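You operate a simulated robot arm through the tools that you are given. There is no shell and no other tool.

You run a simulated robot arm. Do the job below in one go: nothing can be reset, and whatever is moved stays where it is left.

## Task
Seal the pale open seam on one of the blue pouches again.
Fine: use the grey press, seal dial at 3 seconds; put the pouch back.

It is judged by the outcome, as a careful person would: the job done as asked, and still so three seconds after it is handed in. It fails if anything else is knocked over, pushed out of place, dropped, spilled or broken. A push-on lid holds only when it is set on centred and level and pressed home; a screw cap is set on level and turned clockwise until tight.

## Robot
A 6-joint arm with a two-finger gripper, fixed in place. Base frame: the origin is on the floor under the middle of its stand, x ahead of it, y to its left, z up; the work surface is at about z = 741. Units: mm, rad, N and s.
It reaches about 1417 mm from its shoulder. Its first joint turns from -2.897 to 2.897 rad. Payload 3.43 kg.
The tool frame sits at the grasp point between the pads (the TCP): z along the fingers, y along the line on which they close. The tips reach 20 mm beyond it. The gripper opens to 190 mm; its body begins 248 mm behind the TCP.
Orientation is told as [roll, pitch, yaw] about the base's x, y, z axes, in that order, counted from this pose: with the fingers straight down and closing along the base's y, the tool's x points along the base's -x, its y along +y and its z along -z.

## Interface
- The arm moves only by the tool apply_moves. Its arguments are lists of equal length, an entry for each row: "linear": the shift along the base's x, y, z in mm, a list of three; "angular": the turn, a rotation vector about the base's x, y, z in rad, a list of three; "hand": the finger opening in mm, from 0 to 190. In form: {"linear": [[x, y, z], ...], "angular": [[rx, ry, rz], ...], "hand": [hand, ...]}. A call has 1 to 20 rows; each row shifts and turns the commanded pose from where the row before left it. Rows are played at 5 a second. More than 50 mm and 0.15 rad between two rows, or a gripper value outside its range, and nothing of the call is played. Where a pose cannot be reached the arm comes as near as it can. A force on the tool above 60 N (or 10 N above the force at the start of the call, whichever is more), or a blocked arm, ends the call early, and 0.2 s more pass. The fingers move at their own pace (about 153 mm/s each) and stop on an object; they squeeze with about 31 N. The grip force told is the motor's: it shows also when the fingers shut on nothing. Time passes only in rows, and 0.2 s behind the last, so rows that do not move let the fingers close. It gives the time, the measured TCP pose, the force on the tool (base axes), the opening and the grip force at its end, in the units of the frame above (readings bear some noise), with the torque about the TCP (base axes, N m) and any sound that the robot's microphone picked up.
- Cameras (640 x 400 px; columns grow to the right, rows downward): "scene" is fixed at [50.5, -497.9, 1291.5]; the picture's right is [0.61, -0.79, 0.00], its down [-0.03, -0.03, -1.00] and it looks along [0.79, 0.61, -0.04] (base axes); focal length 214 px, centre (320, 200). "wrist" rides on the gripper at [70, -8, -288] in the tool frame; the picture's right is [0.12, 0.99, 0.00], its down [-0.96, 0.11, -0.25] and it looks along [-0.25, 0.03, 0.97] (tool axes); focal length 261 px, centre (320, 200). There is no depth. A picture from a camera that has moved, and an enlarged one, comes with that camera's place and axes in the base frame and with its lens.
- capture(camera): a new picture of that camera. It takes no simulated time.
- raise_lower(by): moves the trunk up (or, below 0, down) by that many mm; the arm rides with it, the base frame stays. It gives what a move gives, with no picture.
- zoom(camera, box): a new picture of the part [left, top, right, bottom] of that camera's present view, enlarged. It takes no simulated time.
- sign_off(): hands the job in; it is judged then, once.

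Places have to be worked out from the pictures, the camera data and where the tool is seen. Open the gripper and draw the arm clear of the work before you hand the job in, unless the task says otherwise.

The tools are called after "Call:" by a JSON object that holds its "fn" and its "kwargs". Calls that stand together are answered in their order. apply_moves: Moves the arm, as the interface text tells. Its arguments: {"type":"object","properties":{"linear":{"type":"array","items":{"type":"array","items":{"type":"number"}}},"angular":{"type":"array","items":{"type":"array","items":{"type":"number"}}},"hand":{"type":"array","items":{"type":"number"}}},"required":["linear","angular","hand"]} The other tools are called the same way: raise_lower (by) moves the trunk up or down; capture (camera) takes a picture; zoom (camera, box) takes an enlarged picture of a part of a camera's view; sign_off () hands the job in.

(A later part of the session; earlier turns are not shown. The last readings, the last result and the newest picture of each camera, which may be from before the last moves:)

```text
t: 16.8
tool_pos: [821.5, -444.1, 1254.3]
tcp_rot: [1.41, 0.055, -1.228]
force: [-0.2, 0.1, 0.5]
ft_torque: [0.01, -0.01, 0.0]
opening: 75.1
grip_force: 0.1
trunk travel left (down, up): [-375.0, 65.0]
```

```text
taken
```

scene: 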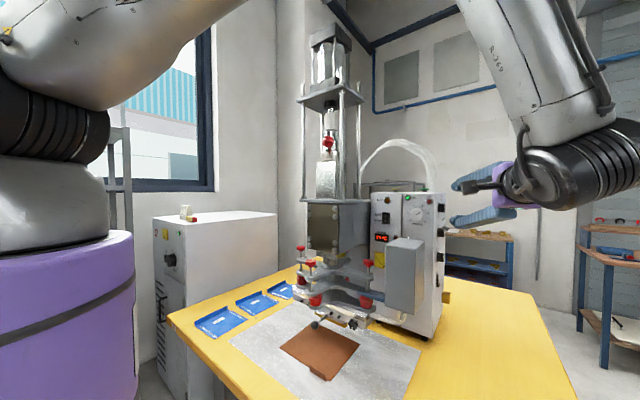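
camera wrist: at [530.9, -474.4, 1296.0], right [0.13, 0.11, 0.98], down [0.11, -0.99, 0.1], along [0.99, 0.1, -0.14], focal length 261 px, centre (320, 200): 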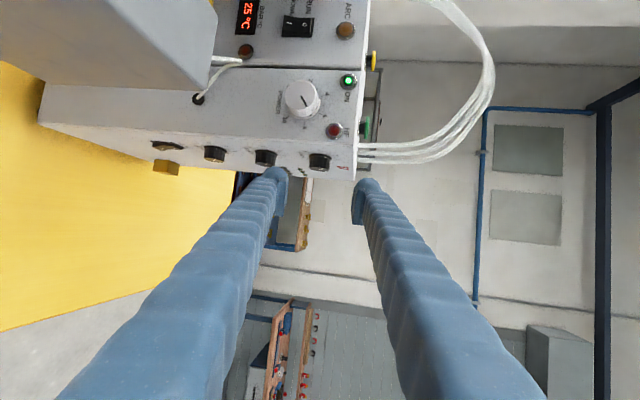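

The orientation is reached with room to spare. I zoom on the knob and fingers from this pose to refine the knob's position.

Call:
{"fn": "zoom", "kwargs": {"camera": "wrist", "box": [240, 110, 400, 230]}}

Call:
{"fn": "zoom", "kwargs": {"camera": "scene", "box": [420, 150, 540, 250]}}

```text
3.33 times, centred on (320, 170) of wrist
camera zoom: at [530.9, -474.4, 1296.0], right [0.13, 0.11, 0.98], down [0.11, -0.99, 0.1], along [0.99, 0.1, -0.14], focal length 869 px, centre (320, 300)
```

zoom: 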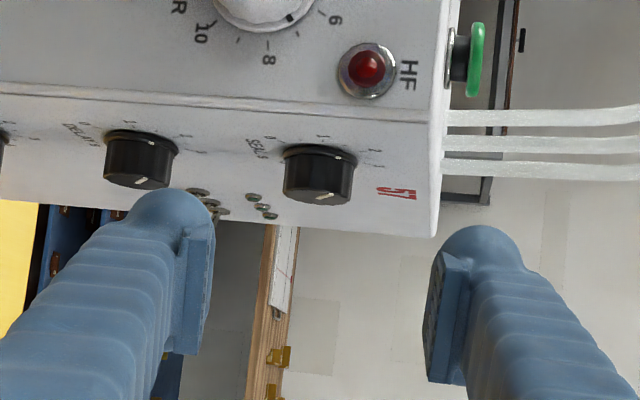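

```text
4.00 times, centred on (480, 200) of scene
camera zoom: at [50.5, -497.9, 1291.5], right [0.61, -0.79, 0.0], down [-0.03, -0.03, -1.0], along [0.79, 0.61, -0.04], focal length 858 px, centre (-320, 200)
```

zoom: 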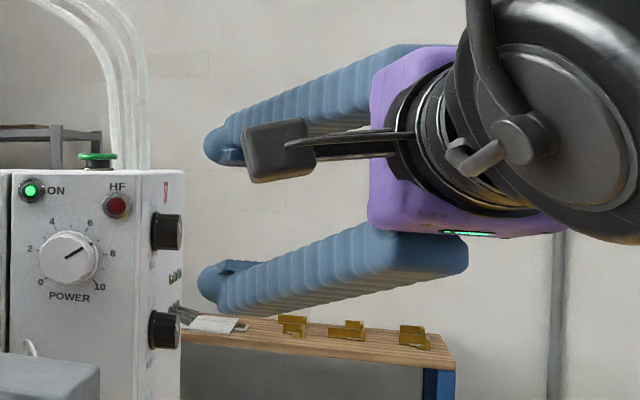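

Call:
{"fn": "zoom", "kwargs": {"camera": "wrist", "box": [340, 170, 390, 220]}}

Call:
{"fn": "zoom", "kwargs": {"camera": "scene", "box": [440, 150, 510, 240]}}

```text
8.00 times, centred on (365, 195) of wrist
camera zoom: at [530.9, -474.4, 1296.0], right [0.13, 0.11, 0.98], down [0.11, -0.99, 0.1], along [0.99, 0.1, -0.14], focal length 2085 px, centre (-40, 240)
```

zoom: 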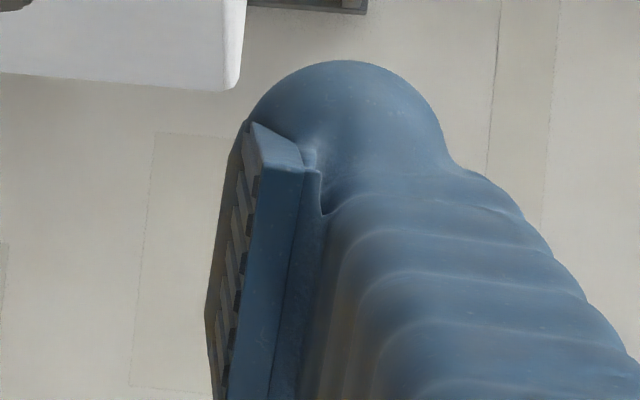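

```text
4.44 times, centred on (475, 195) of scene
camera zoom: at [50.5, -497.9, 1291.5], right [0.61, -0.79, 0.0], down [-0.03, -0.03, -1.0], along [0.79, 0.61, -0.04], focal length 953 px, centre (-369, 222)
```

zoom: 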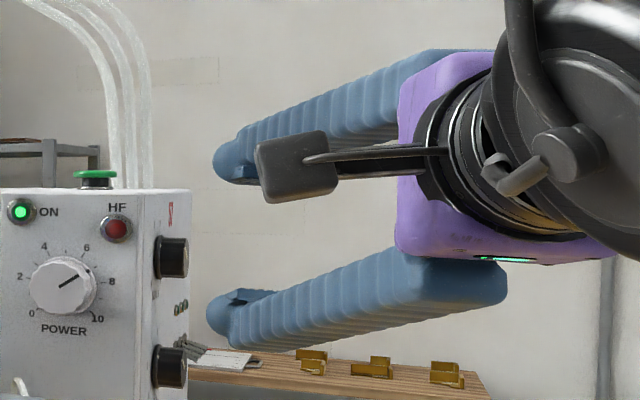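

Knob axis fits (x 933, z 1231) with its front at y ≈ −387 and base at −365. I reduce the inward angle to 10° and come to 60 mm short of the knob, then check.

Call:
{"fn": "apply_moves", "kwargs": {"linear": [[27, 14, -6.7], [26.5, 14, -6.6], [0, 0, 0]], "angular": [[0, 0, -0.0875], [0, 0, -0.0875], [0, 0, 0]], "hand": [75, 75, 75]}}

Call:
{"fn": "zoom", "kwargs": {"camera": "wrist", "box": [240, 110, 400, 230]}}

Call:
{"fn": "zoom", "kwargs": {"camera": "scene", "box": [420, 170, 500, 250]}}

```text
t: 17.6
tool_pos: [872.4, -416.4, 1238.3]
tcp_rot: [1.407, 0.056, -1.402]
force: [-0.6, 0.2, -0.5]
ft_torque: [0.0, -0.02, 0.05]
opening: 75.1
grip_force: 0.0
trunk travel left (down, up): [-375.0, 65.0]
```

```text
3.33 times, centred on (320, 170) of wrist
camera zoom: at [583.0, -395.3, 1282.2], right [0.15, 0.09, 0.98], down [-0.06, -0.99, 0.1], along [0.99, -0.07, -0.14], focal length 869 px, centre (320, 300)
```

zoom: 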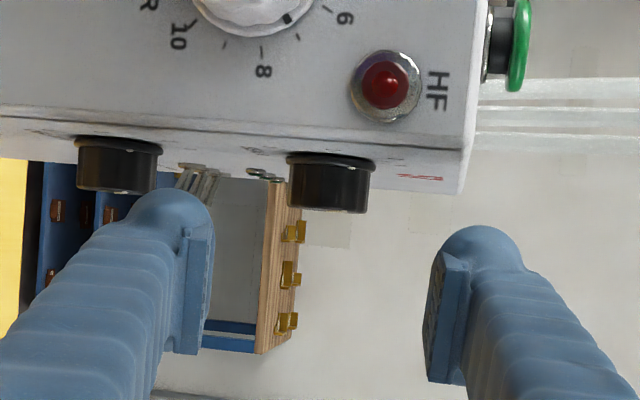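

```text
5.00 times, centred on (460, 210) of scene
camera zoom: at [50.5, -497.9, 1291.5], right [0.61, -0.79, 0.0], down [-0.03, -0.03, -1.0], along [0.79, 0.61, -0.04], focal length 1072 px, centre (-380, 150)
```

zoom: 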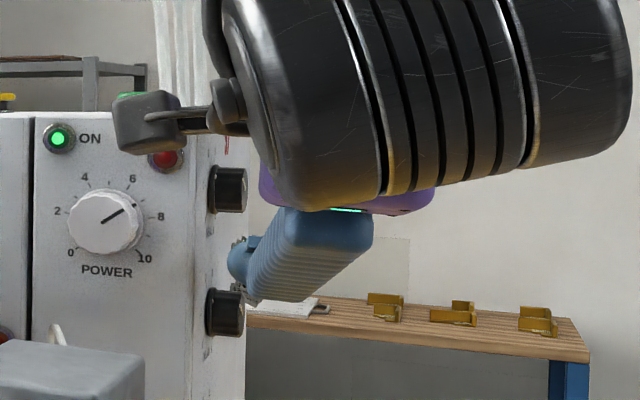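

The new close view confirms the knob axis at x ≈ 933, z ≈ 1230.6 and that my fingertip foot is about 27 mm half-wide, so a TCP at y ≈ −396 clears the face. I slide in around the knob.

Call:
{"fn": "apply_moves", "kwargs": {"linear": [[20.2, 4, -2], [20.2, 4, -2.5], [20.2, 4, -3], [0, 0, 0]], "angular": [[0, 0, 0], [0, 0, 0], [0, 0, 0], [0, 0, 0]], "hand": [75, 75, 75, 75]}}

Call:
{"fn": "zoom", "kwargs": {"camera": "wrist", "box": [240, 110, 400, 230]}}

Call:
{"fn": "zoom", "kwargs": {"camera": "scene", "box": [420, 170, 500, 250]}}

```text
t: 18.6
tool_pos: [934.4, -403.5, 1231.7]
tcp_rot: [1.406, 0.056, -1.402]
force: [0.0, 0.1, 0.2]
ft_torque: [-0.02, -0.01, -0.03]
opening: 75.1
grip_force: 0.1
trunk travel left (down, up): [-375.0, 65.0]
```

```text
3.33 times, centred on (320, 170) of wrist
camera zoom: at [643.7, -382.3, 1275.3], right [0.15, 0.09, 0.98], down [-0.06, -0.99, 0.1], along [0.99, -0.07, -0.14], focal length 869 px, centre (320, 300)
```

zoom: 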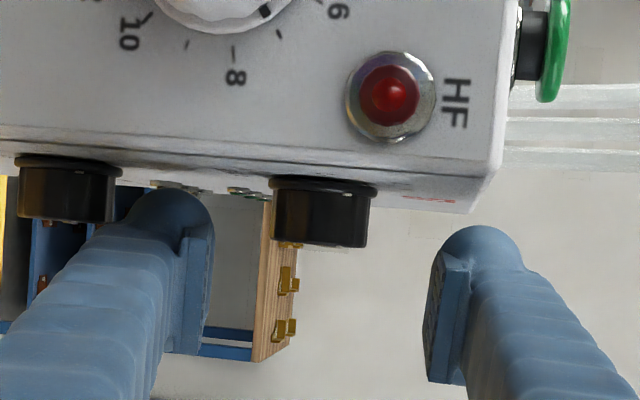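

```text
5.00 times, centred on (460, 210) of scene
camera zoom: at [50.5, -497.9, 1291.5], right [0.61, -0.79, 0.0], down [-0.03, -0.03, -1.0], along [0.79, 0.61, -0.04], focal length 1072 px, centre (-380, 150)
```

zoom: 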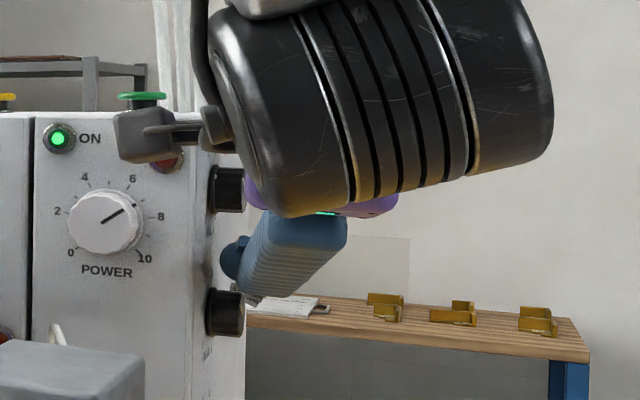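

The knob sits between the pads, but the lower finger is close to the DELAY knob. I narrow the opening to 56 mm first, then shift 8 mm toward the face.

Call:
{"fn": "apply_moves", "kwargs": {"linear": [[0, 0, 0], [-1, 0, -0.5], [0, 4, 0], [0, 4, 0], [0, 0, 0]], "angular": [[0, 0, 0], [0, 0, 0], [0, 0, 0], [0, 0, 0], [0, 0, 0]], "hand": [56, 56, 56, 56, 56]}}

Call:
{"fn": "zoom", "kwargs": {"camera": "wrist", "box": [260, 120, 390, 220]}}

```text
t: 19.8
tool_pos: [935.3, -395.9, 1230.9]
tcp_rot: [1.408, 0.055, -1.402]
force: [0.2, -0.1, 0.1]
ft_torque: [0.05, 0.0, 0.02]
opening: 56.3
grip_force: 0.0
trunk travel left (down, up): [-375.0, 65.0]
```

```text
4.00 times, centred on (325, 170) of wrist
camera zoom: at [643.3, -374.8, 1274.4], right [0.15, 0.09, 0.98], down [-0.06, -0.99, 0.1], along [0.99, -0.07, -0.14], focal length 1043 px, centre (300, 320)
```

zoom: 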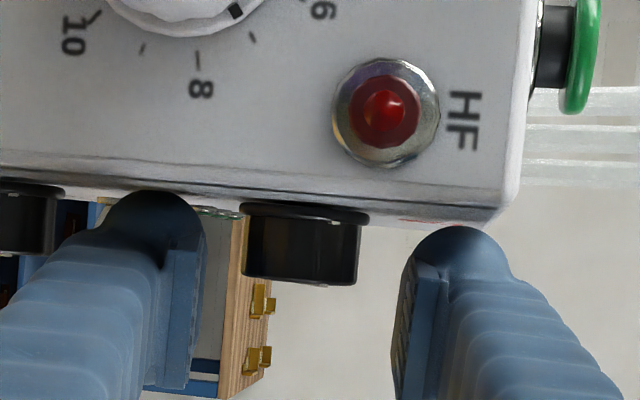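

Pads overlap the knob by roughly 7–10 mm and it is centred. I close on it.

Call:
{"fn": "apply_moves", "kwargs": {"linear": [[0, 0, 0], [0, 0, 0], [0, 0, 0]], "angular": [[0, 0, 0], [0, 0, 0], [0, 0, 0]], "hand": [25, 20, 20]}}

Call:
{"fn": "zoom", "kwargs": {"camera": "wrist", "box": [260, 120, 390, 220]}}

```text
t: 20.6
tool_pos: [934.5, -394.5, 1229.4]
tcp_rot: [1.404, 0.055, -1.401]
force: [-4.7, 1.1, -10.2]
ft_torque: [-0.32, -0.05, 0.05]
opening: 29.5
grip_force: 44.8
trunk travel left (down, up): [-375.0, 65.0]
```

```text
4.00 times, centred on (325, 170) of wrist
camera zoom: at [643.3, -374.7, 1273.4], right [0.15, 0.09, 0.98], down [-0.06, -0.99, 0.1], along [0.99, -0.07, -0.14], focal length 1043 px, centre (300, 320)
```

zoom: 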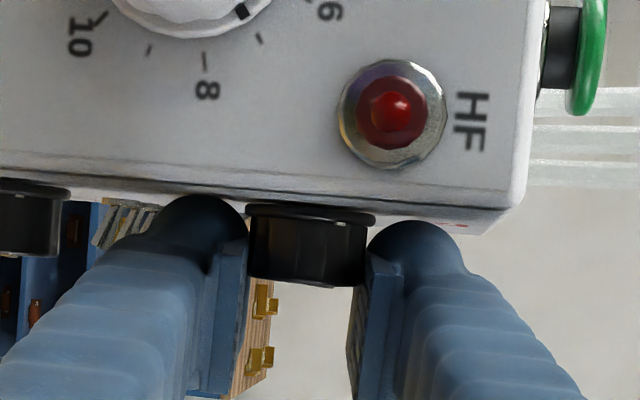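

The knob is held (opening 29.5 mm, grip force up). I turn it clockwise (about +y) by 0.4 rad in small steps and check the forces.

Call:
{"fn": "apply_moves", "kwargs": {"linear": [[0, 0, 0], [0, 0, 0], [0, 0, 0], [0, 0, 0], [0, 0, 0]], "angular": [[0, 0.08, 0], [0, 0.08, 0], [0, 0.08, 0], [0, 0.08, 0], [0, 0.08, 0]], "hand": [20, 20, 20, 20, 20]}}

Call:
{"fn": "zoom", "kwargs": {"camera": "wrist", "box": [240, 110, 400, 230]}}

Call:
{"fn": "zoom", "kwargs": {"camera": "scene", "box": [420, 170, 500, 250]}}

```text
t: 21.8
tool_pos: [932.9, -395.3, 1230.1]
tcp_rot: [1.007, 0.118, -1.436]
force: [-13.4, 4.5, -22.7]
ft_torque: [-1.12, -0.05, -0.35]
opening: 29.7
grip_force: 45.0
trunk travel left (down, up): [-375.0, 65.0]
```

```text
3.33 times, centred on (320, 170) of wrist
camera zoom: at [683.1, -375.2, 1383.4], right [0.52, 0.09, 0.85], down [-0.01, -0.99, 0.11], along [0.85, -0.07, -0.52], focal length 869 px, centre (320, 300)
```

zoom: 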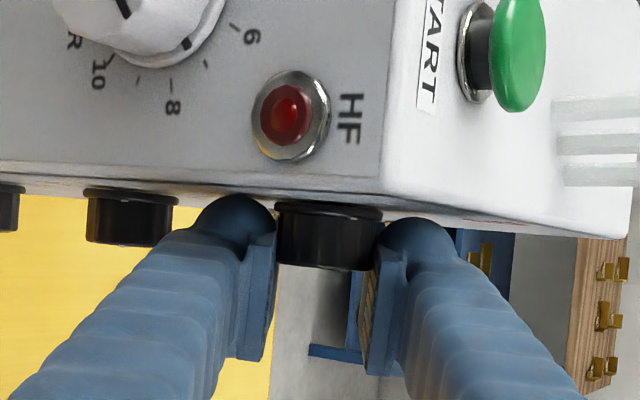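

```text
5.00 times, centred on (460, 210) of scene
camera zoom: at [50.5, -497.9, 1291.5], right [0.61, -0.79, 0.0], down [-0.03, -0.03, -1.0], along [0.79, 0.61, -0.04], focal length 1072 px, centre (-380, 150)
```

zoom: 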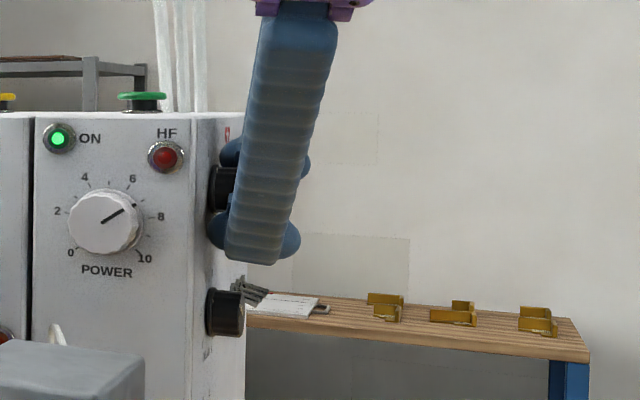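

The turn goes smoothly; the sideways force shows my fingers sit a millimetre or two too far up along the closing line. I shift the tool slightly down and back and continue turning.

Call:
{"fn": "apply_moves", "kwargs": {"linear": [[-0.8, 0, -1.2], [0, 0, 0], [-0.3, 0, -0.2], [0, 0, 0], [-0.3, 0, -0.2], [0, 0, 0], [0, 0, 0]], "angular": [[0, 0, 0], [0, 0.08, 0], [0, 0.08, 0], [0, 0.08, 0], [0, 0.08, 0], [0, 0.08, 0], [0, 0, 0]], "hand": [20, 20, 20, 20, 20, 20, 20]}}

Call:
{"fn": "zoom", "kwargs": {"camera": "wrist", "box": [240, 110, 400, 230]}}

Call:
{"fn": "zoom", "kwargs": {"camera": "scene", "box": [420, 150, 500, 250]}}

```text
t: 23.4
tool_pos: [933.6, -396.8, 1228.1]
tcp_rot: [0.609, 0.159, -1.492]
force: [-9.2, -4.3, -23.7]
ft_torque: [-0.42, -0.05, 0.53]
opening: 29.4
grip_force: 45.2
trunk travel left (down, up): [-375.0, 65.0]
```

```text
3.33 times, centred on (320, 170) of wrist
camera zoom: at [761.8, -376.0, 1468.6], right [0.81, 0.09, 0.58], down [0.03, -0.99, 0.11], along [0.58, -0.07, -0.81], focal length 869 px, centre (320, 300)
```

zoom: 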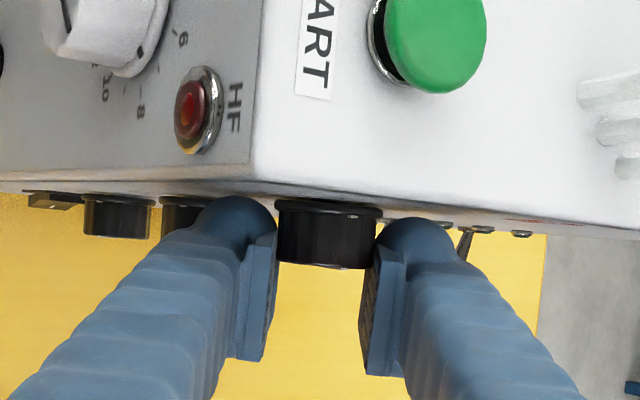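

```text
4.00 times, centred on (460, 200) of scene
camera zoom: at [50.5, -497.9, 1291.5], right [0.61, -0.79, 0.0], down [-0.03, -0.03, -1.0], along [0.79, 0.61, -0.04], focal length 858 px, centre (-240, 200)
```

zoom: 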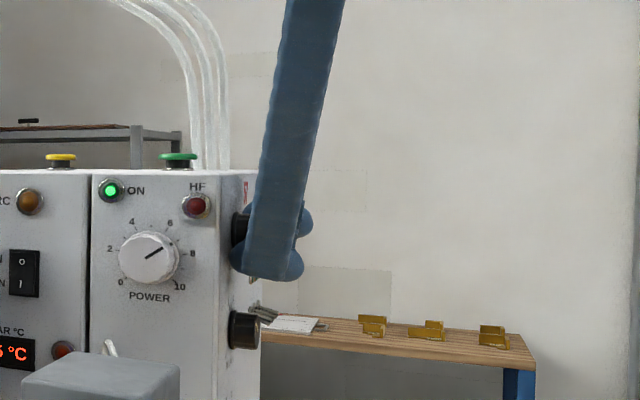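

The tool has turned the knob 0.8 rad (46°) in this grip. I open, back off along −y, and look at the pointer.

Call:
{"fn": "apply_moves", "kwargs": {"linear": [[0, 0, 0], [0, 0, 0], [0, -10, 0], [0, -25, 0], [0, -35, 0], [0, -40, 0]], "angular": [[0, 0, 0], [0, 0, 0], [0, 0, 0], [0, 0, 0], [0, 0, 0], [0, 0, 0]], "hand": [56, 56, 56, 56, 56, 56]}}

Call:
{"fn": "zoom", "kwargs": {"camera": "wrist", "box": [270, 80, 370, 160]}}

Call:
{"fn": "capture", "kwargs": {"camera": "wrist"}}

```text
t: 24.8
tool_pos: [934.0, -507.0, 1228.7]
tcp_rot: [0.609, 0.16, -1.494]
force: [-0.3, 0.1, -0.6]
ft_torque: [0.1, -0.03, 0.04]
opening: 56.0
grip_force: 0.0
trunk travel left (down, up): [-375.0, 65.0]
```

```text
5.00 times, centred on (320, 120) of wrist
camera zoom: at [762.3, -486.4, 1469.1], right [0.81, 0.09, 0.58], down [0.03, -0.99, 0.11], along [0.59, -0.07, -0.81], focal length 1303 px, centre (320, 600)
```

zoom: 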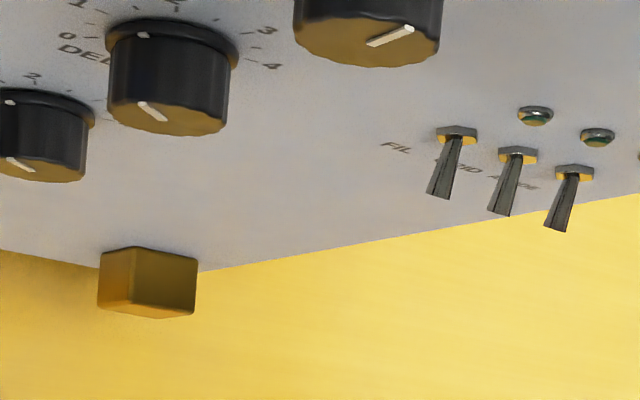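

```text
taken
camera wrist: at [762.3, -486.4, 1469.1], right [0.81, 0.09, 0.58], down [0.03, -0.99, 0.11], along [0.59, -0.07, -0.81], focal length 261 px, centre (320, 200)
```

wrist: 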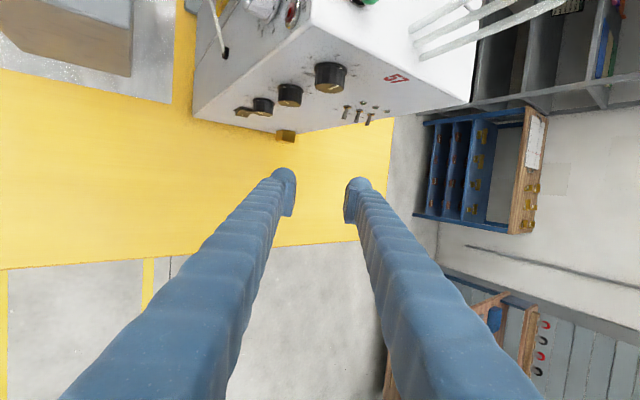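

Call:
{"fn": "zoom", "kwargs": {"camera": "wrist", "box": [300, 45, 360, 105]}}

```text
6.67 times, centred on (330, 75) of wrist
camera zoom: at [762.3, -486.4, 1469.1], right [0.81, 0.09, 0.58], down [0.03, -0.99, 0.11], along [0.59, -0.07, -0.81], focal length 1738 px, centre (253, 1033)
```

zoom: 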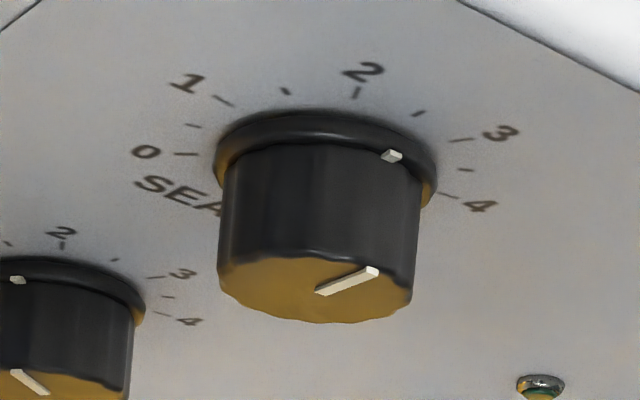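

The pointer line now reads about 2.5 (straight up), so roughly 27° more is needed. I rotate the wrist back by 0.47 rad, go in again and close on the knob.

Call:
{"fn": "apply_moves", "kwargs": {"linear": [[-0.3, 0, 0.2], [-0.3, 0, 0.2], [-0.3, 0, 0.2], [-0.3, 0, 0.2], [-0.3, 0, 0.2], [0, 40, 0], [0, 36, 0], [0, 20, 0], [0, 15, 0], [0, 0, 0], [0, 0, 0]], "angular": [[0, -0.0942, 0], [0, -0.0942, 0], [0, -0.0942, 0], [0, -0.0942, 0], [0, -0.0942, 0], [0, 0, 0], [0, 0, 0], [0, 0, 0], [0, 0, 0], [0, 0, 0], [0, 0, 0]], "hand": [56, 56, 56, 56, 56, 56, 56, 56, 56, 56, 56]}}

Call:
{"fn": "zoom", "kwargs": {"camera": "wrist", "box": [260, 120, 390, 220]}}

```text
t: 27.2
tool_pos: [930.1, -393.7, 1230.7]
tcp_rot: [1.083, 0.108, -1.426]
force: [0.4, 1.0, -0.6]
ft_torque: [0.0, -0.03, -0.01]
opening: 56.0
grip_force: 0.1
trunk travel left (down, up): [-375.0, 65.0]
```

```text
4.00 times, centred on (325, 170) of wrist
camera zoom: at [669.1, -373.4, 1366.4], right [0.46, 0.09, 0.88], down [-0.02, -0.99, 0.11], along [0.89, -0.07, -0.45], focal length 1043 px, centre (300, 320)
```

zoom: 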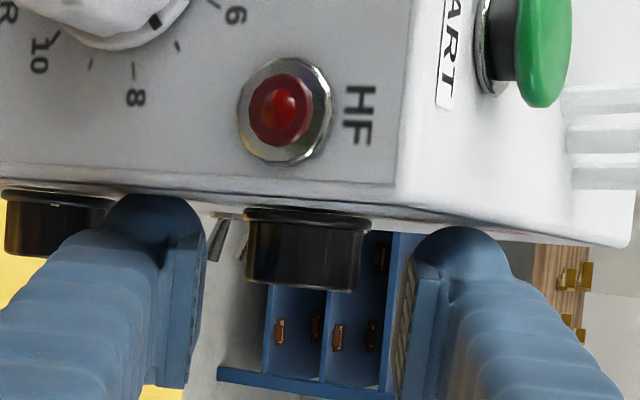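

Centred within about 1 mm. I close, then turn 0.47 rad clockwise.

Call:
{"fn": "apply_moves", "kwargs": {"linear": [[0, 0, 0], [0, 0, 0], [0, 0, 0], [0, 0, 0], [0, 0, 0], [0, 0, 0], [0, 0, 0], [0, 0, 0], [0, 0, 0], [0, 0, 0]], "angular": [[0, 0, 0], [0, 0, 0], [0, 0, 0], [0, 0.0785, 0], [0, 0.0785, 0], [0, 0.0785, 0], [0, 0.0785, 0], [0, 0.0785, 0], [0, 0.0785, 0], [0, 0, 0]], "hand": [25, 20, 20, 20, 20, 20, 20, 20, 20, 20]}}

```text
t: 29.4
tool_pos: [931.8, -394.6, 1231.0]
tcp_rot: [0.608, 0.158, -1.492]
force: [-5.1, -2.7, 0.8]
ft_torque: [-0.21, 0.01, 0.11]
opening: 31.1
grip_force: 45.3
trunk travel left (down, up): [-375.0, 65.0]
```

The knob turned with low side force. I open, retreat and turn the camera more squarely toward the side face to read the dial.

Call:
{"fn": "apply_moves", "kwargs": {"linear": [[0, 0, 0], [0, 0, 0], [0, -10, 0], [0, -25, 0], [0, -35, 0], [0, -40, 0], [-10, -30, 0], [-10, -30, 0], [-10, -30, 0], [-10, -30, 0], [0, 0, 0]], "angular": [[0, 0, 0], [0, 0, 0], [0, 0, 0], [0, 0, 0], [0, 0, 0], [0, 0, 0], [0, 0, 0.145], [0, 0, 0.145], [0, 0, 0.145], [0, 0, 0.145], [0, 0, 0]], "hand": [56, 56, 56, 56, 56, 56, 56, 56, 56, 56, 56]}}

Call:
{"fn": "capture", "kwargs": {"camera": "wrist"}}

```text
t: 31.8
tool_pos: [826.5, -566.8, 1211.4]
tcp_rot: [0.611, 0.159, -0.909]
force: [0.1, 1.2, 1.8]
ft_torque: [-0.16, 0.04, -0.08]
opening: 56.2
grip_force: 0.1
out of reach, approached as far as the arm can: row 9, 10
trunk travel left (down, up): [-375.0, 65.0]
```

```text
taken
camera wrist: at [672.5, -645.5, 1451.9], right [0.63, 0.52, 0.58], down [0.57, -0.81, 0.11], along [0.53, 0.26, -0.81], focal length 261 px, centre (320, 200)
```

wrist: 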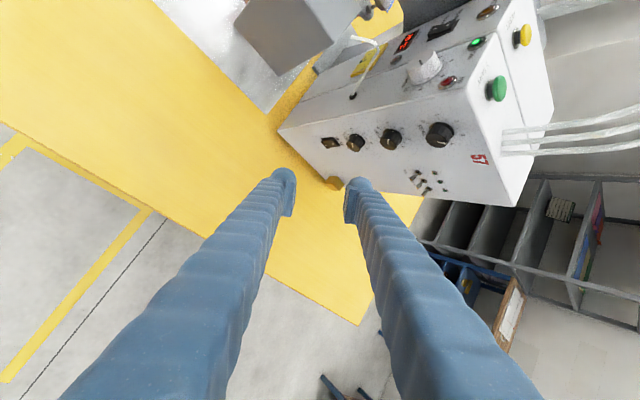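

Call:
{"fn": "zoom", "kwargs": {"camera": "wrist", "box": [415, 110, 465, 160]}}

Call:
{"fn": "zoom", "kwargs": {"camera": "wrist", "box": [300, 90, 500, 200]}}

```text
8.00 times, centred on (440, 135) of wrist
camera zoom: at [672.5, -645.5, 1451.9], right [0.63, 0.52, 0.58], down [0.57, -0.81, 0.11], along [0.53, 0.26, -0.81], focal length 2085 px, centre (-640, 720)
```

zoom: 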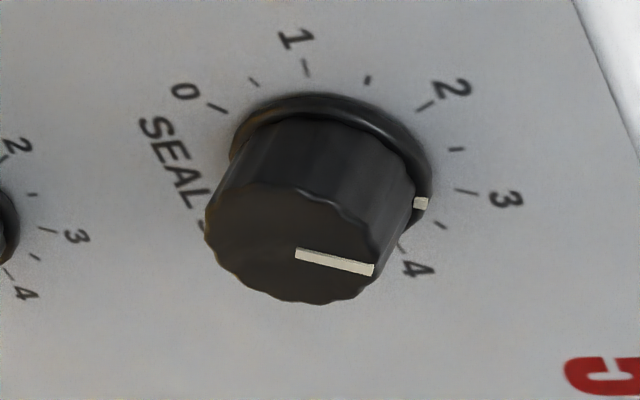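

```text
3.20 times, centred on (400, 145) of wrist
camera zoom: at [672.5, -645.5, 1451.9], right [0.63, 0.52, 0.58], down [0.57, -0.81, 0.11], along [0.53, 0.26, -0.81], focal length 834 px, centre (64, 376)
```

zoom: 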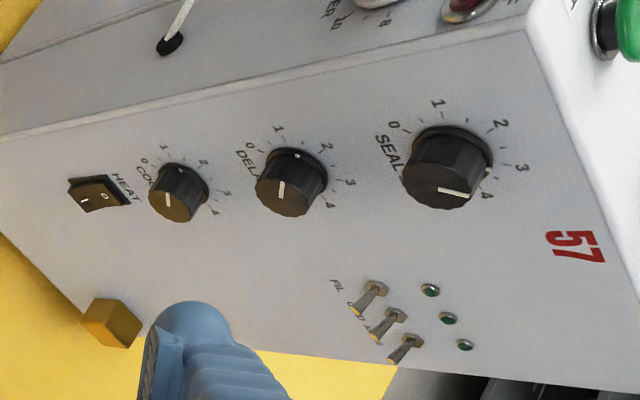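

From this squarer view the pointer line comes out at about 25–27° right of vertical, i.e. close to 3. I zoom once more to be sure.

Call:
{"fn": "zoom", "kwargs": {"camera": "wrist", "box": [428, 118, 458, 148]}}

Call:
{"fn": "zoom", "kwargs": {"camera": "wrist", "box": [400, 0, 560, 110]}}

```text
13.33 times, centred on (443, 133) of wrist
camera zoom: at [672.5, -645.5, 1451.9], right [0.63, 0.52, 0.58], down [0.57, -0.81, 0.11], along [0.53, 0.26, -0.81], focal length 3475 px, centre (-1320, 1093)
```

zoom: 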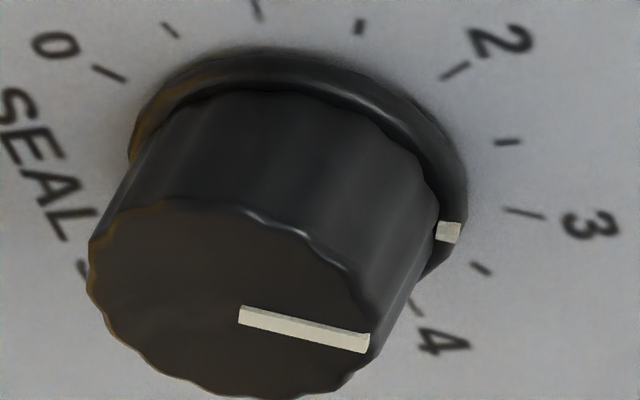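

```text
3.64 times, centred on (480, 55) of wrist
camera zoom: at [672.5, -645.5, 1451.9], right [0.63, 0.52, 0.58], down [0.57, -0.81, 0.11], along [0.53, 0.26, -0.81], focal length 948 px, centre (-262, 727)
```

zoom: 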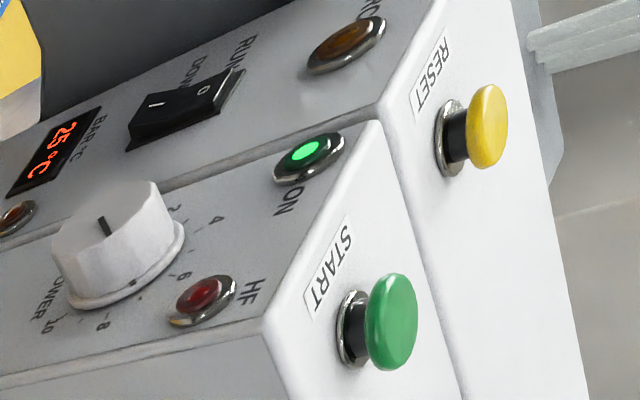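

The pointer line is parallel to the "3" tick, so SEAL is set at 3. Next I return the tool to straight down and swing around the front of the press toward the pouches.

Call:
{"fn": "apply_moves", "kwargs": {"linear": [[-38, 27, 12], [-38, 27, 12], [-38, 27, 12], [-38, 27, 12], [-38, 27, 12], [-38, 27, 12], [-38, 27, 12], [-38, 27, 12], [-2, 46, 0], [-2, 46, 0], [-2, 46, 0], [-2, 46, 0], [-2, 46, 0], [-2, 46, 0], [-2, 46, 0], [-2, 46, 0], [0, 46, 0], [0, 46, 0], [0, 46, 0], [0, 46, 0]], "angular": [[-0.0799, 0.0168, 0.1158], [-0.0799, 0.0168, 0.1158], [-0.0799, 0.0168, 0.1158], [-0.0799, 0.0168, 0.1158], [-0.0799, 0.0168, 0.1158], [-0.0799, 0.0168, 0.1158], [-0.0799, 0.0168, 0.1158], [-0.0799, 0.0168, 0.1158], [0, 0, 0], [0, 0, 0], [0, 0, 0], [0, 0, 0], [0, 0, 0], [0, 0, 0], [0, 0, 0], [0, 0, 0], [0, 0, 0], [0, 0, 0], [0, 0, 0], [0, 0, 0]], "hand": [56, 56, 56, 56, 56, 56, 56, 56, 56, 56, 56, 56, 56, 56, 56, 56, 56, 56, 56, 56]}}

Call:
{"fn": "capture", "kwargs": {"camera": "scene"}}

```text
t: 36.0
tool_pos: [507.7, 189.4, 1291.9]
tcp_rot: [-0.01, 0.021, -0.024]
force: [0.4, 0.0, 0.0]
ft_torque: [-0.08, -0.03, -0.02]
opening: 55.9
grip_force: 0.0
trunk travel left (down, up): [-375.0, 65.0]
```

```text
taken
```

scene: 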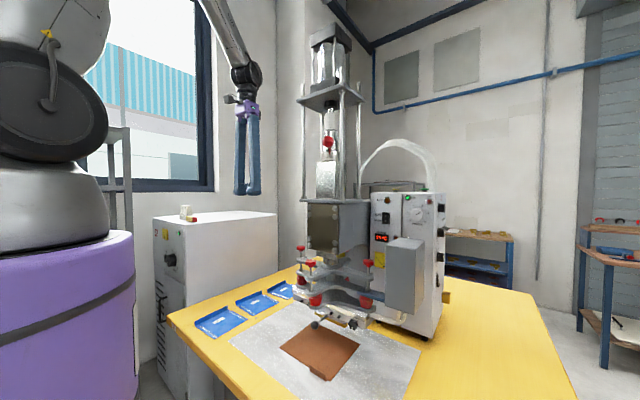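

Next I want a second sight line on the electrode: I tilt the tool to look from front-left at the press head from a moderate height.

Call:
{"fn": "apply_moves", "kwargs": {"linear": [[2, 6, -48], [2, 6, -48], [2, 6, -48], [2, 6, -48], [2, 6, -48], [2, 6, -48], [2, 6, -48], [0, 0, 0]], "angular": [[-0.0881, -0.105, 0], [-0.0881, -0.105, 0], [-0.0881, -0.105, 0], [-0.0881, -0.105, 0], [-0.0881, -0.105, 0], [-0.0881, -0.105, 0], [-0.0881, -0.105, 0], [0, 0, 0]], "hand": [56, 56, 56, 56, 56, 56, 56, 56]}}

Call:
{"fn": "capture", "kwargs": {"camera": "wrist"}}

```text
t: 37.8
tool_pos: [522.5, 241.8, 971.3]
tcp_rot: [-0.742, -0.686, 0.271]
force: [0.4, -0.4, -0.2]
ft_torque: [0.04, -0.01, 0.07]
opening: 56.0
grip_force: 0.1
trunk travel left (down, up): [-375.0, 65.0]
```

```text
taken
camera wrist: at [286.9, 372.4, 1096.5], right [0.12, 0.79, -0.6], down [0.59, 0.43, 0.69], along [0.8, -0.43, -0.41], focal length 261 px, centre (320, 200)
```

wrist: 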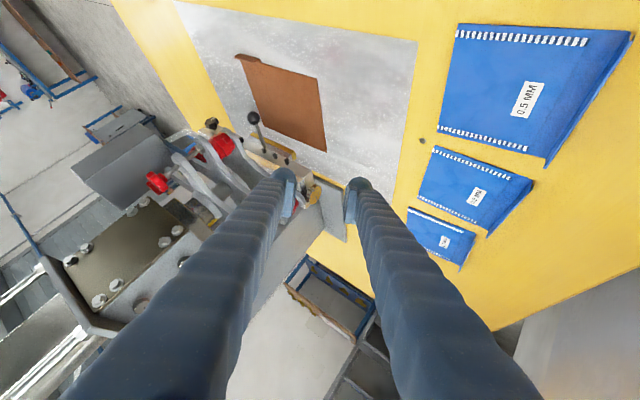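

Call:
{"fn": "zoom", "kwargs": {"camera": "wrist", "box": [190, 90, 350, 210]}}

Call:
{"fn": "zoom", "kwargs": {"camera": "wrist", "box": [240, 130, 340, 210]}}

Call:
{"fn": "zoom", "kwargs": {"camera": "wrist", "box": [390, 190, 510, 280]}}

```text
3.33 times, centred on (270, 150) of wrist
camera zoom: at [286.9, 372.4, 1096.5], right [0.12, 0.79, -0.6], down [0.59, 0.43, 0.69], along [0.8, -0.43, -0.41], focal length 869 px, centre (487, 367)
```

zoom: 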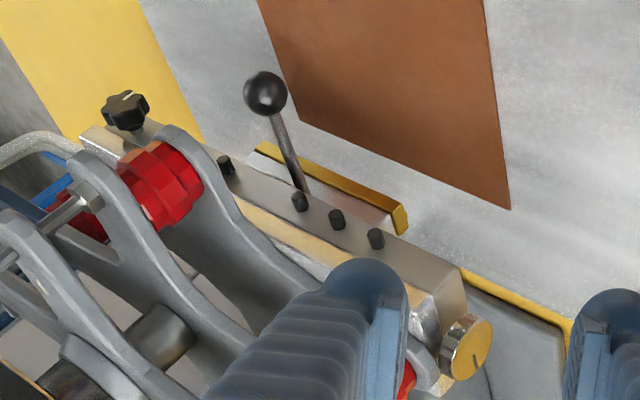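

```text
5.00 times, centred on (290, 170) of wrist
camera zoom: at [286.9, 372.4, 1096.5], right [0.12, 0.79, -0.6], down [0.59, 0.43, 0.69], along [0.8, -0.43, -0.41], focal length 1303 px, centre (470, 350)
```

zoom: 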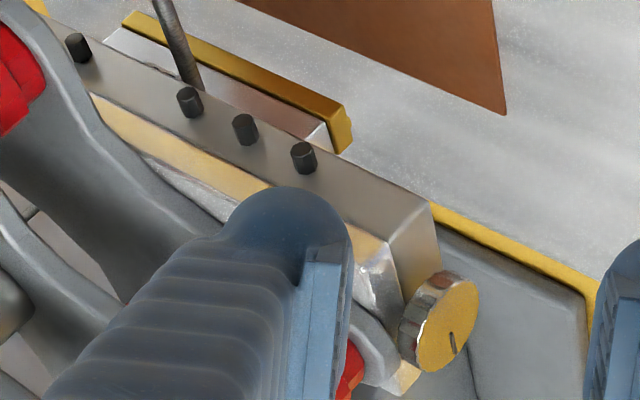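

```text
4.44 times, centred on (450, 235) of wrist
camera zoom: at [286.9, 372.4, 1096.5], right [0.12, 0.79, -0.6], down [0.59, 0.43, 0.69], along [0.8, -0.43, -0.41], focal length 1158 px, centre (-258, 44)
```

zoom: 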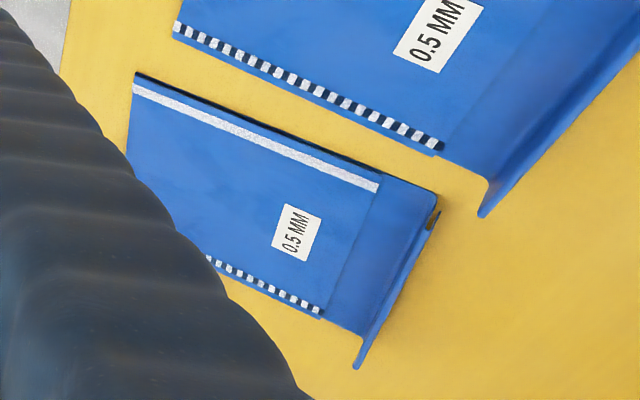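

Triangulating both cameras, the gold electrode's front bottom edge runs from (692, −118) to (692, 21) at z ≈ 806. I zoom on its end to find its width, and on the pad edge and pouch.

Call:
{"fn": "zoom", "kwargs": {"camera": "wrist", "box": [290, 140, 330, 170]}}

Call:
{"fn": "zoom", "kwargs": {"camera": "wrist", "box": [230, 40, 350, 160]}}

Call:
{"fn": "zoom", "kwargs": {"camera": "scene", "box": [310, 305, 350, 330]}}

```text
13.33 times, centred on (310, 155) of wrist
camera zoom: at [286.9, 372.4, 1096.5], right [0.12, 0.79, -0.6], down [0.59, 0.43, 0.69], along [0.8, -0.43, -0.41], focal length 3475 px, centre (453, 800)
```

zoom: 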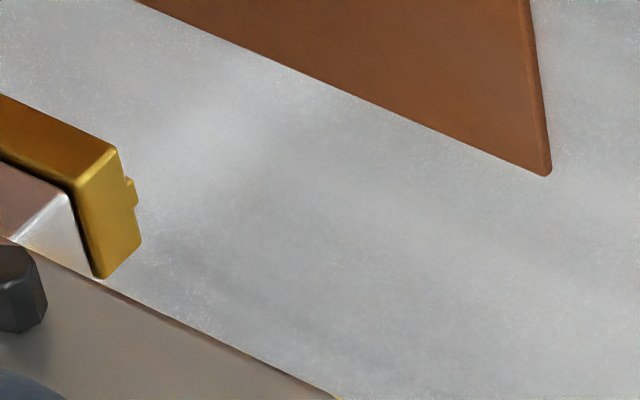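

```text
3.33 times, centred on (290, 100) of wrist
camera zoom: at [286.9, 372.4, 1096.5], right [0.12, 0.79, -0.6], down [0.59, 0.43, 0.69], along [0.8, -0.43, -0.41], focal length 869 px, centre (420, 533)
```

zoom: 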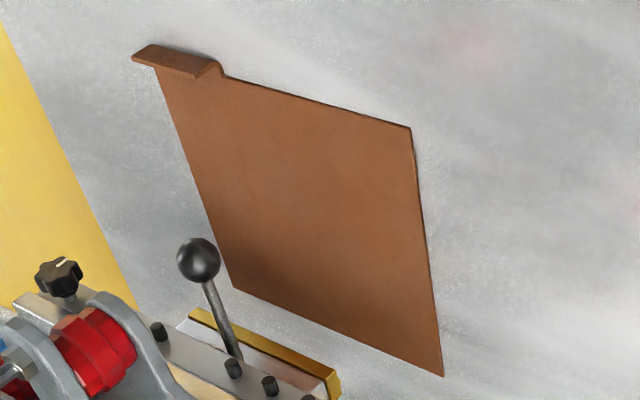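

```text
16.00 times, centred on (330, 318) of scene
camera zoom: at [50.5, -497.9, 1291.5], right [0.61, -0.79, 0.0], down [-0.03, -0.03, -1.0], along [0.79, 0.61, -0.04], focal length 3432 px, centre (160, -1680)
```

zoom: 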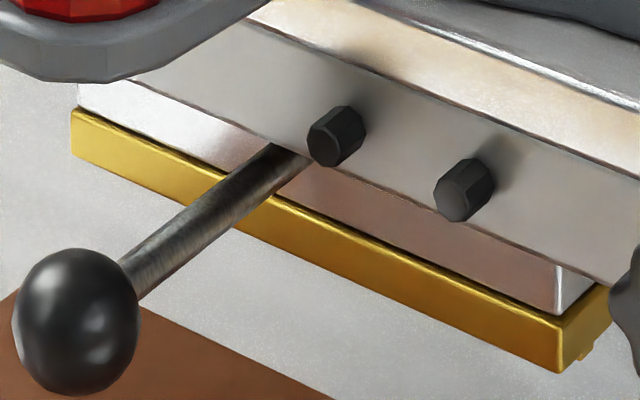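

The electrode is a 21 mm wide plate (x 692–713) with a thin ridge along its centre (x ≈ 703, y −118…21), bottom near z 806, over the brown pad. I now check the size of my gripper's palm against the press's front arm, since it must fit beside it.

Call:
{"fn": "zoom", "kwargs": {"camera": "scene", "box": [170, 130, 330, 290]}}

Call:
{"fn": "zoom", "kwargs": {"camera": "wrist", "box": [400, 10, 640, 170]}}

```text
2.50 times, centred on (250, 210) of scene
camera zoom: at [50.5, -497.9, 1291.5], right [0.61, -0.79, 0.0], down [-0.03, -0.03, -1.0], along [0.79, 0.61, -0.04], focal length 536 px, centre (495, 175)
```

zoom: 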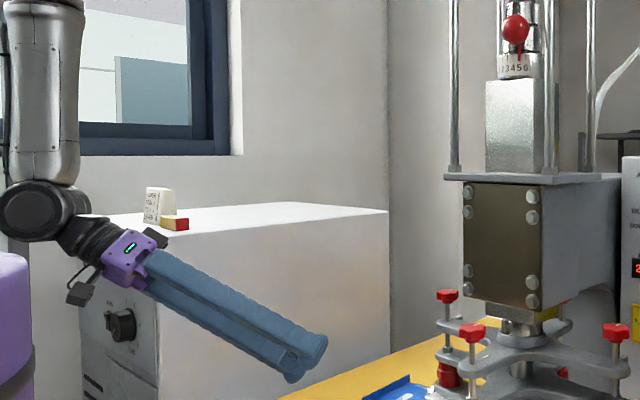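

```text
2.50 times, centred on (520, 90) of wrist
camera zoom: at [286.9, 372.4, 1096.5], right [0.12, 0.79, -0.6], down [0.59, 0.43, 0.69], along [0.8, -0.43, -0.41], focal length 652 px, centre (-180, 475)
```

zoom: 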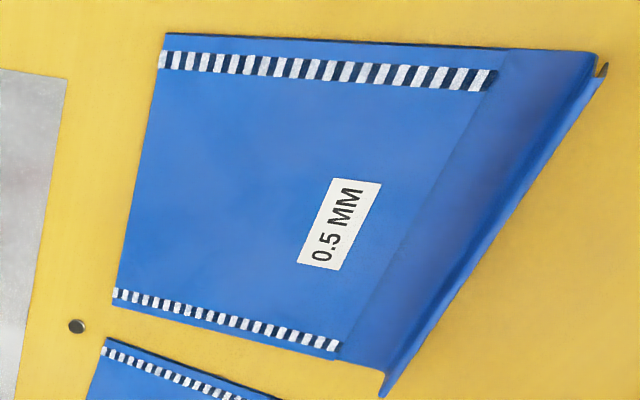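

I straighten the tool, then yaw it half a turn (+π) while travelling above the far pouch, so that after gripping I can turn the pouch to face its seam into the press.

Call:
{"fn": "apply_moves", "kwargs": {"linear": [[10, 5, 25], [10, 5, 25], [10, 5, 25], [10, 5, 25], [10, 5, 25], [10, 5, 25], [10, 5, 25], [14, 8, -3], [14, 8, -3], [14, 8, -3], [14, 8, -3], [14, 8, -3], [14, 8, -3], [14, 8, -3], [14, 8, -3], [14, 8, -3], [14, 8, -3], [14, 8, -3], [14, 8, -3], [14, 8, -3]], "angular": [[0.0881, 0.105, 0], [0.0881, 0.105, 0], [0.0881, 0.105, 0], [0.0881, 0.105, 0], [0.0881, 0.105, 0], [0.0881, 0.105, 0], [0.0881, 0.105, 0], [0, 0, 0.1428], [0, 0, 0.1428], [0, 0, 0.1428], [0, 0, 0.1428], [0, 0, 0.1428], [0, 0, 0.1428], [0, 0, 0.1428], [0, 0, 0.1428], [0, 0, 0.1428], [0, 0, 0.1428], [0, 0, 0.1428], [0, 0, 0.1428], [0, 0, 0.1428]], "hand": [56, 56, 56, 56, 56, 56, 56, 56, 56, 56, 56, 56, 56, 56, 56, 56, 56, 56, 56, 56]}}

Call:
{"fn": "capture", "kwargs": {"camera": "scene"}}

```text
t: 42.0
tool_pos: [773.6, 380.6, 1105.3]
tcp_rot: [0.001, -0.002, 1.856]
force: [0.1, 0.0, -0.8]
ft_torque: [0.02, 0.03, 0.0]
opening: 56.1
grip_force: 0.0
trunk travel left (down, up): [-375.0, 65.0]
```

```text
taken
```

scene: 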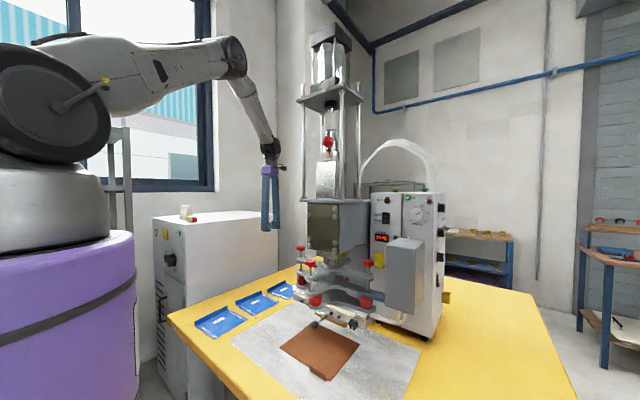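

Call:
{"fn": "apply_moves", "kwargs": {"linear": [[11.5, 4.5, -10], [11.5, 4.5, -10], [11.5, 4.5, -10], [11.5, 4.5, -10], [11.5, 4.5, -10], [11.5, 4.5, -10], [11.5, 4.5, -10], [11.5, 4.5, -10], [11.5, 4.5, -10], [0, 0, 0]], "angular": [[0, 0, 0.1428], [0, 0, 0.1428], [0, 0, 0.1428], [0, 0, 0.1428], [0, 0, 0.1428], [0, 0, 0.1428], [0, 0, 0.1428], [0, 0, 0.1428], [0, 0, 0.1428], [0, 0, 0]], "hand": [56, 56, 56, 56, 56, 56, 56, 56, 56, 56]}}

Call:
{"fn": "capture", "kwargs": {"camera": "wrist"}}

Call:
{"fn": "zoom", "kwargs": {"camera": "scene", "box": [230, 140, 330, 260]}}

```text
t: 44.2
tool_pos: [876.3, 420.5, 1016.8]
tcp_rot: [-0.001, -0.004, 3.138]
force: [-0.4, 1.2, 0.4]
ft_torque: [-0.06, -0.01, 0.01]
opening: 56.2
grip_force: 0.0
trunk travel left (down, up): [-375.0, 65.0]
```

```text
taken
camera wrist: at [948.6, 430.1, 1305.6], right [0.12, -0.99, 0.0], down [-0.96, -0.11, 0.25], along [-0.25, -0.03, -0.97], focal length 261 px, centre (320, 200)
```

wrist: 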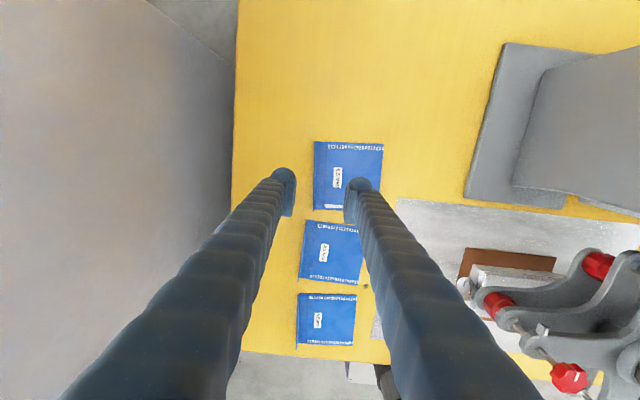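

```text
3.33 times, centred on (280, 200) of scene
camera zoom: at [50.5, -497.9, 1291.5], right [0.61, -0.79, 0.0], down [-0.03, -0.03, -1.0], along [0.79, 0.61, -0.04], focal length 715 px, centre (453, 200)
```

zoom: 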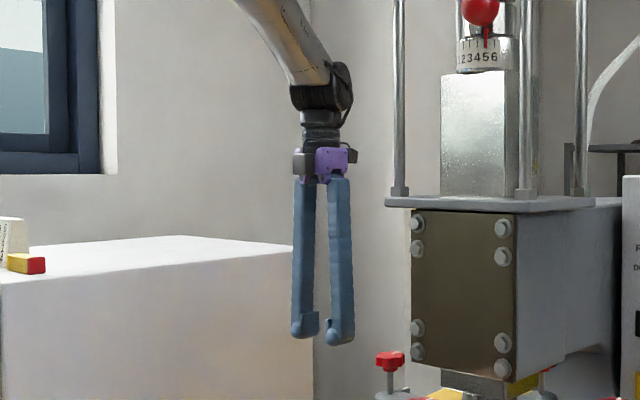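

Yaw of π is reached without trouble, and the palm looks about 80 mm wide, so it will clear the press's front arm. I zoom on the far pouch to fix its flange.

Call:
{"fn": "zoom", "kwargs": {"camera": "wrist", "box": [290, 130, 410, 220]}}

Call:
{"fn": "zoom", "kwargs": {"camera": "wrist", "box": [300, 135, 340, 215]}}

```text
4.44 times, centred on (350, 175) of wrist
camera zoom: at [948.6, 430.1, 1305.6], right [0.12, -0.99, 0.0], down [-0.96, -0.11, 0.25], along [-0.25, -0.03, -0.97], focal length 1158 px, centre (187, 311)
```

zoom: 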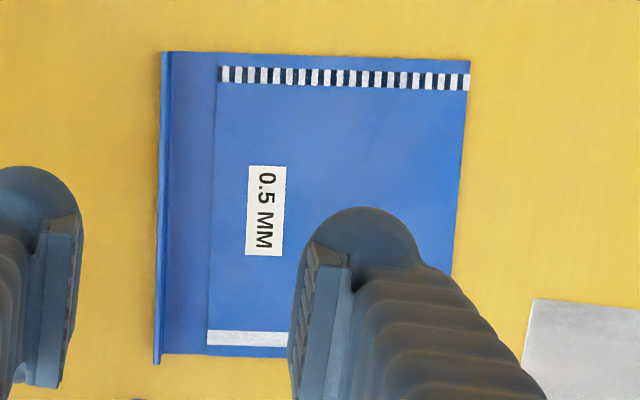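

```text
5.00 times, centred on (320, 175) of wrist
camera zoom: at [948.6, 430.1, 1305.6], right [0.12, -0.99, 0.0], down [-0.96, -0.11, 0.25], along [-0.25, -0.03, -0.97], focal length 1303 px, centre (320, 325)
```

zoom: 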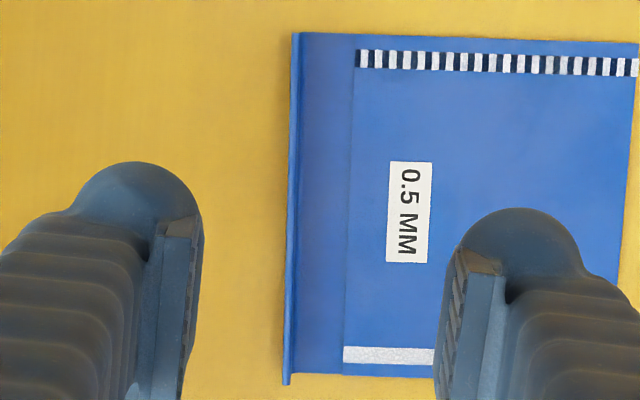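

The flange runs from about (781, 426) to (929, 439), yaw about 5.1°. I align the yaw, move above a grip point about 33 mm from its far end and come down to 60 mm above it for a check.

Call:
{"fn": "apply_moves", "kwargs": {"linear": [[4, 3.1, -30], [4, 3.1, -40], [4, 3.1, -40], [4, 3.1, -43], [4, 3.1, -43], [0, 0, 0]], "angular": [[0, 0, 0.045], [0, 0, 0.045], [0, 0, 0], [0, 0, 0], [0, 0, 0], [0, 0, 0]], "hand": [50, 50, 50, 50, 50, 50]}}

Call:
{"fn": "capture", "kwargs": {"camera": "wrist"}}

Call:
{"fn": "zoom", "kwargs": {"camera": "wrist", "box": [260, 110, 400, 210]}}

```text
t: 45.6
tool_pos: [896.5, 435.7, 820.7]
tcp_rot: [-0.001, -0.001, -3.056]
force: [-0.4, -0.6, 0.4]
ft_torque: [-0.06, -0.02, -0.01]
opening: 50.1
grip_force: 0.1
trunk travel left (down, up): [-375.0, 65.0]
```

```text
taken
camera wrist: at [967.4, 451.9, 1108.7], right [0.2, -0.98, 0.0], down [-0.95, -0.2, 0.25], along [-0.24, -0.05, -0.97], focal length 261 px, centre (320, 200)
```

wrist: 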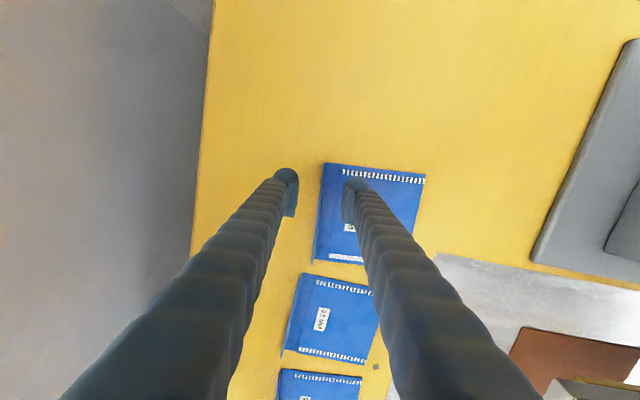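

```text
4.00 times, centred on (330, 160) of wrist
camera zoom: at [967.4, 451.9, 1108.7], right [0.2, -0.98, 0.0], down [-0.95, -0.2, 0.25], along [-0.24, -0.05, -0.97], focal length 1043 px, centre (280, 360)
```

zoom: 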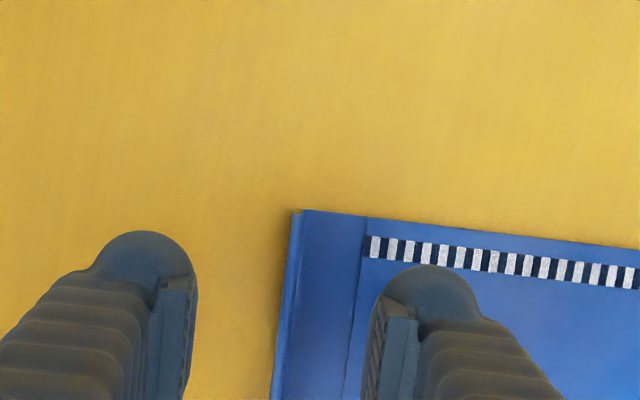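

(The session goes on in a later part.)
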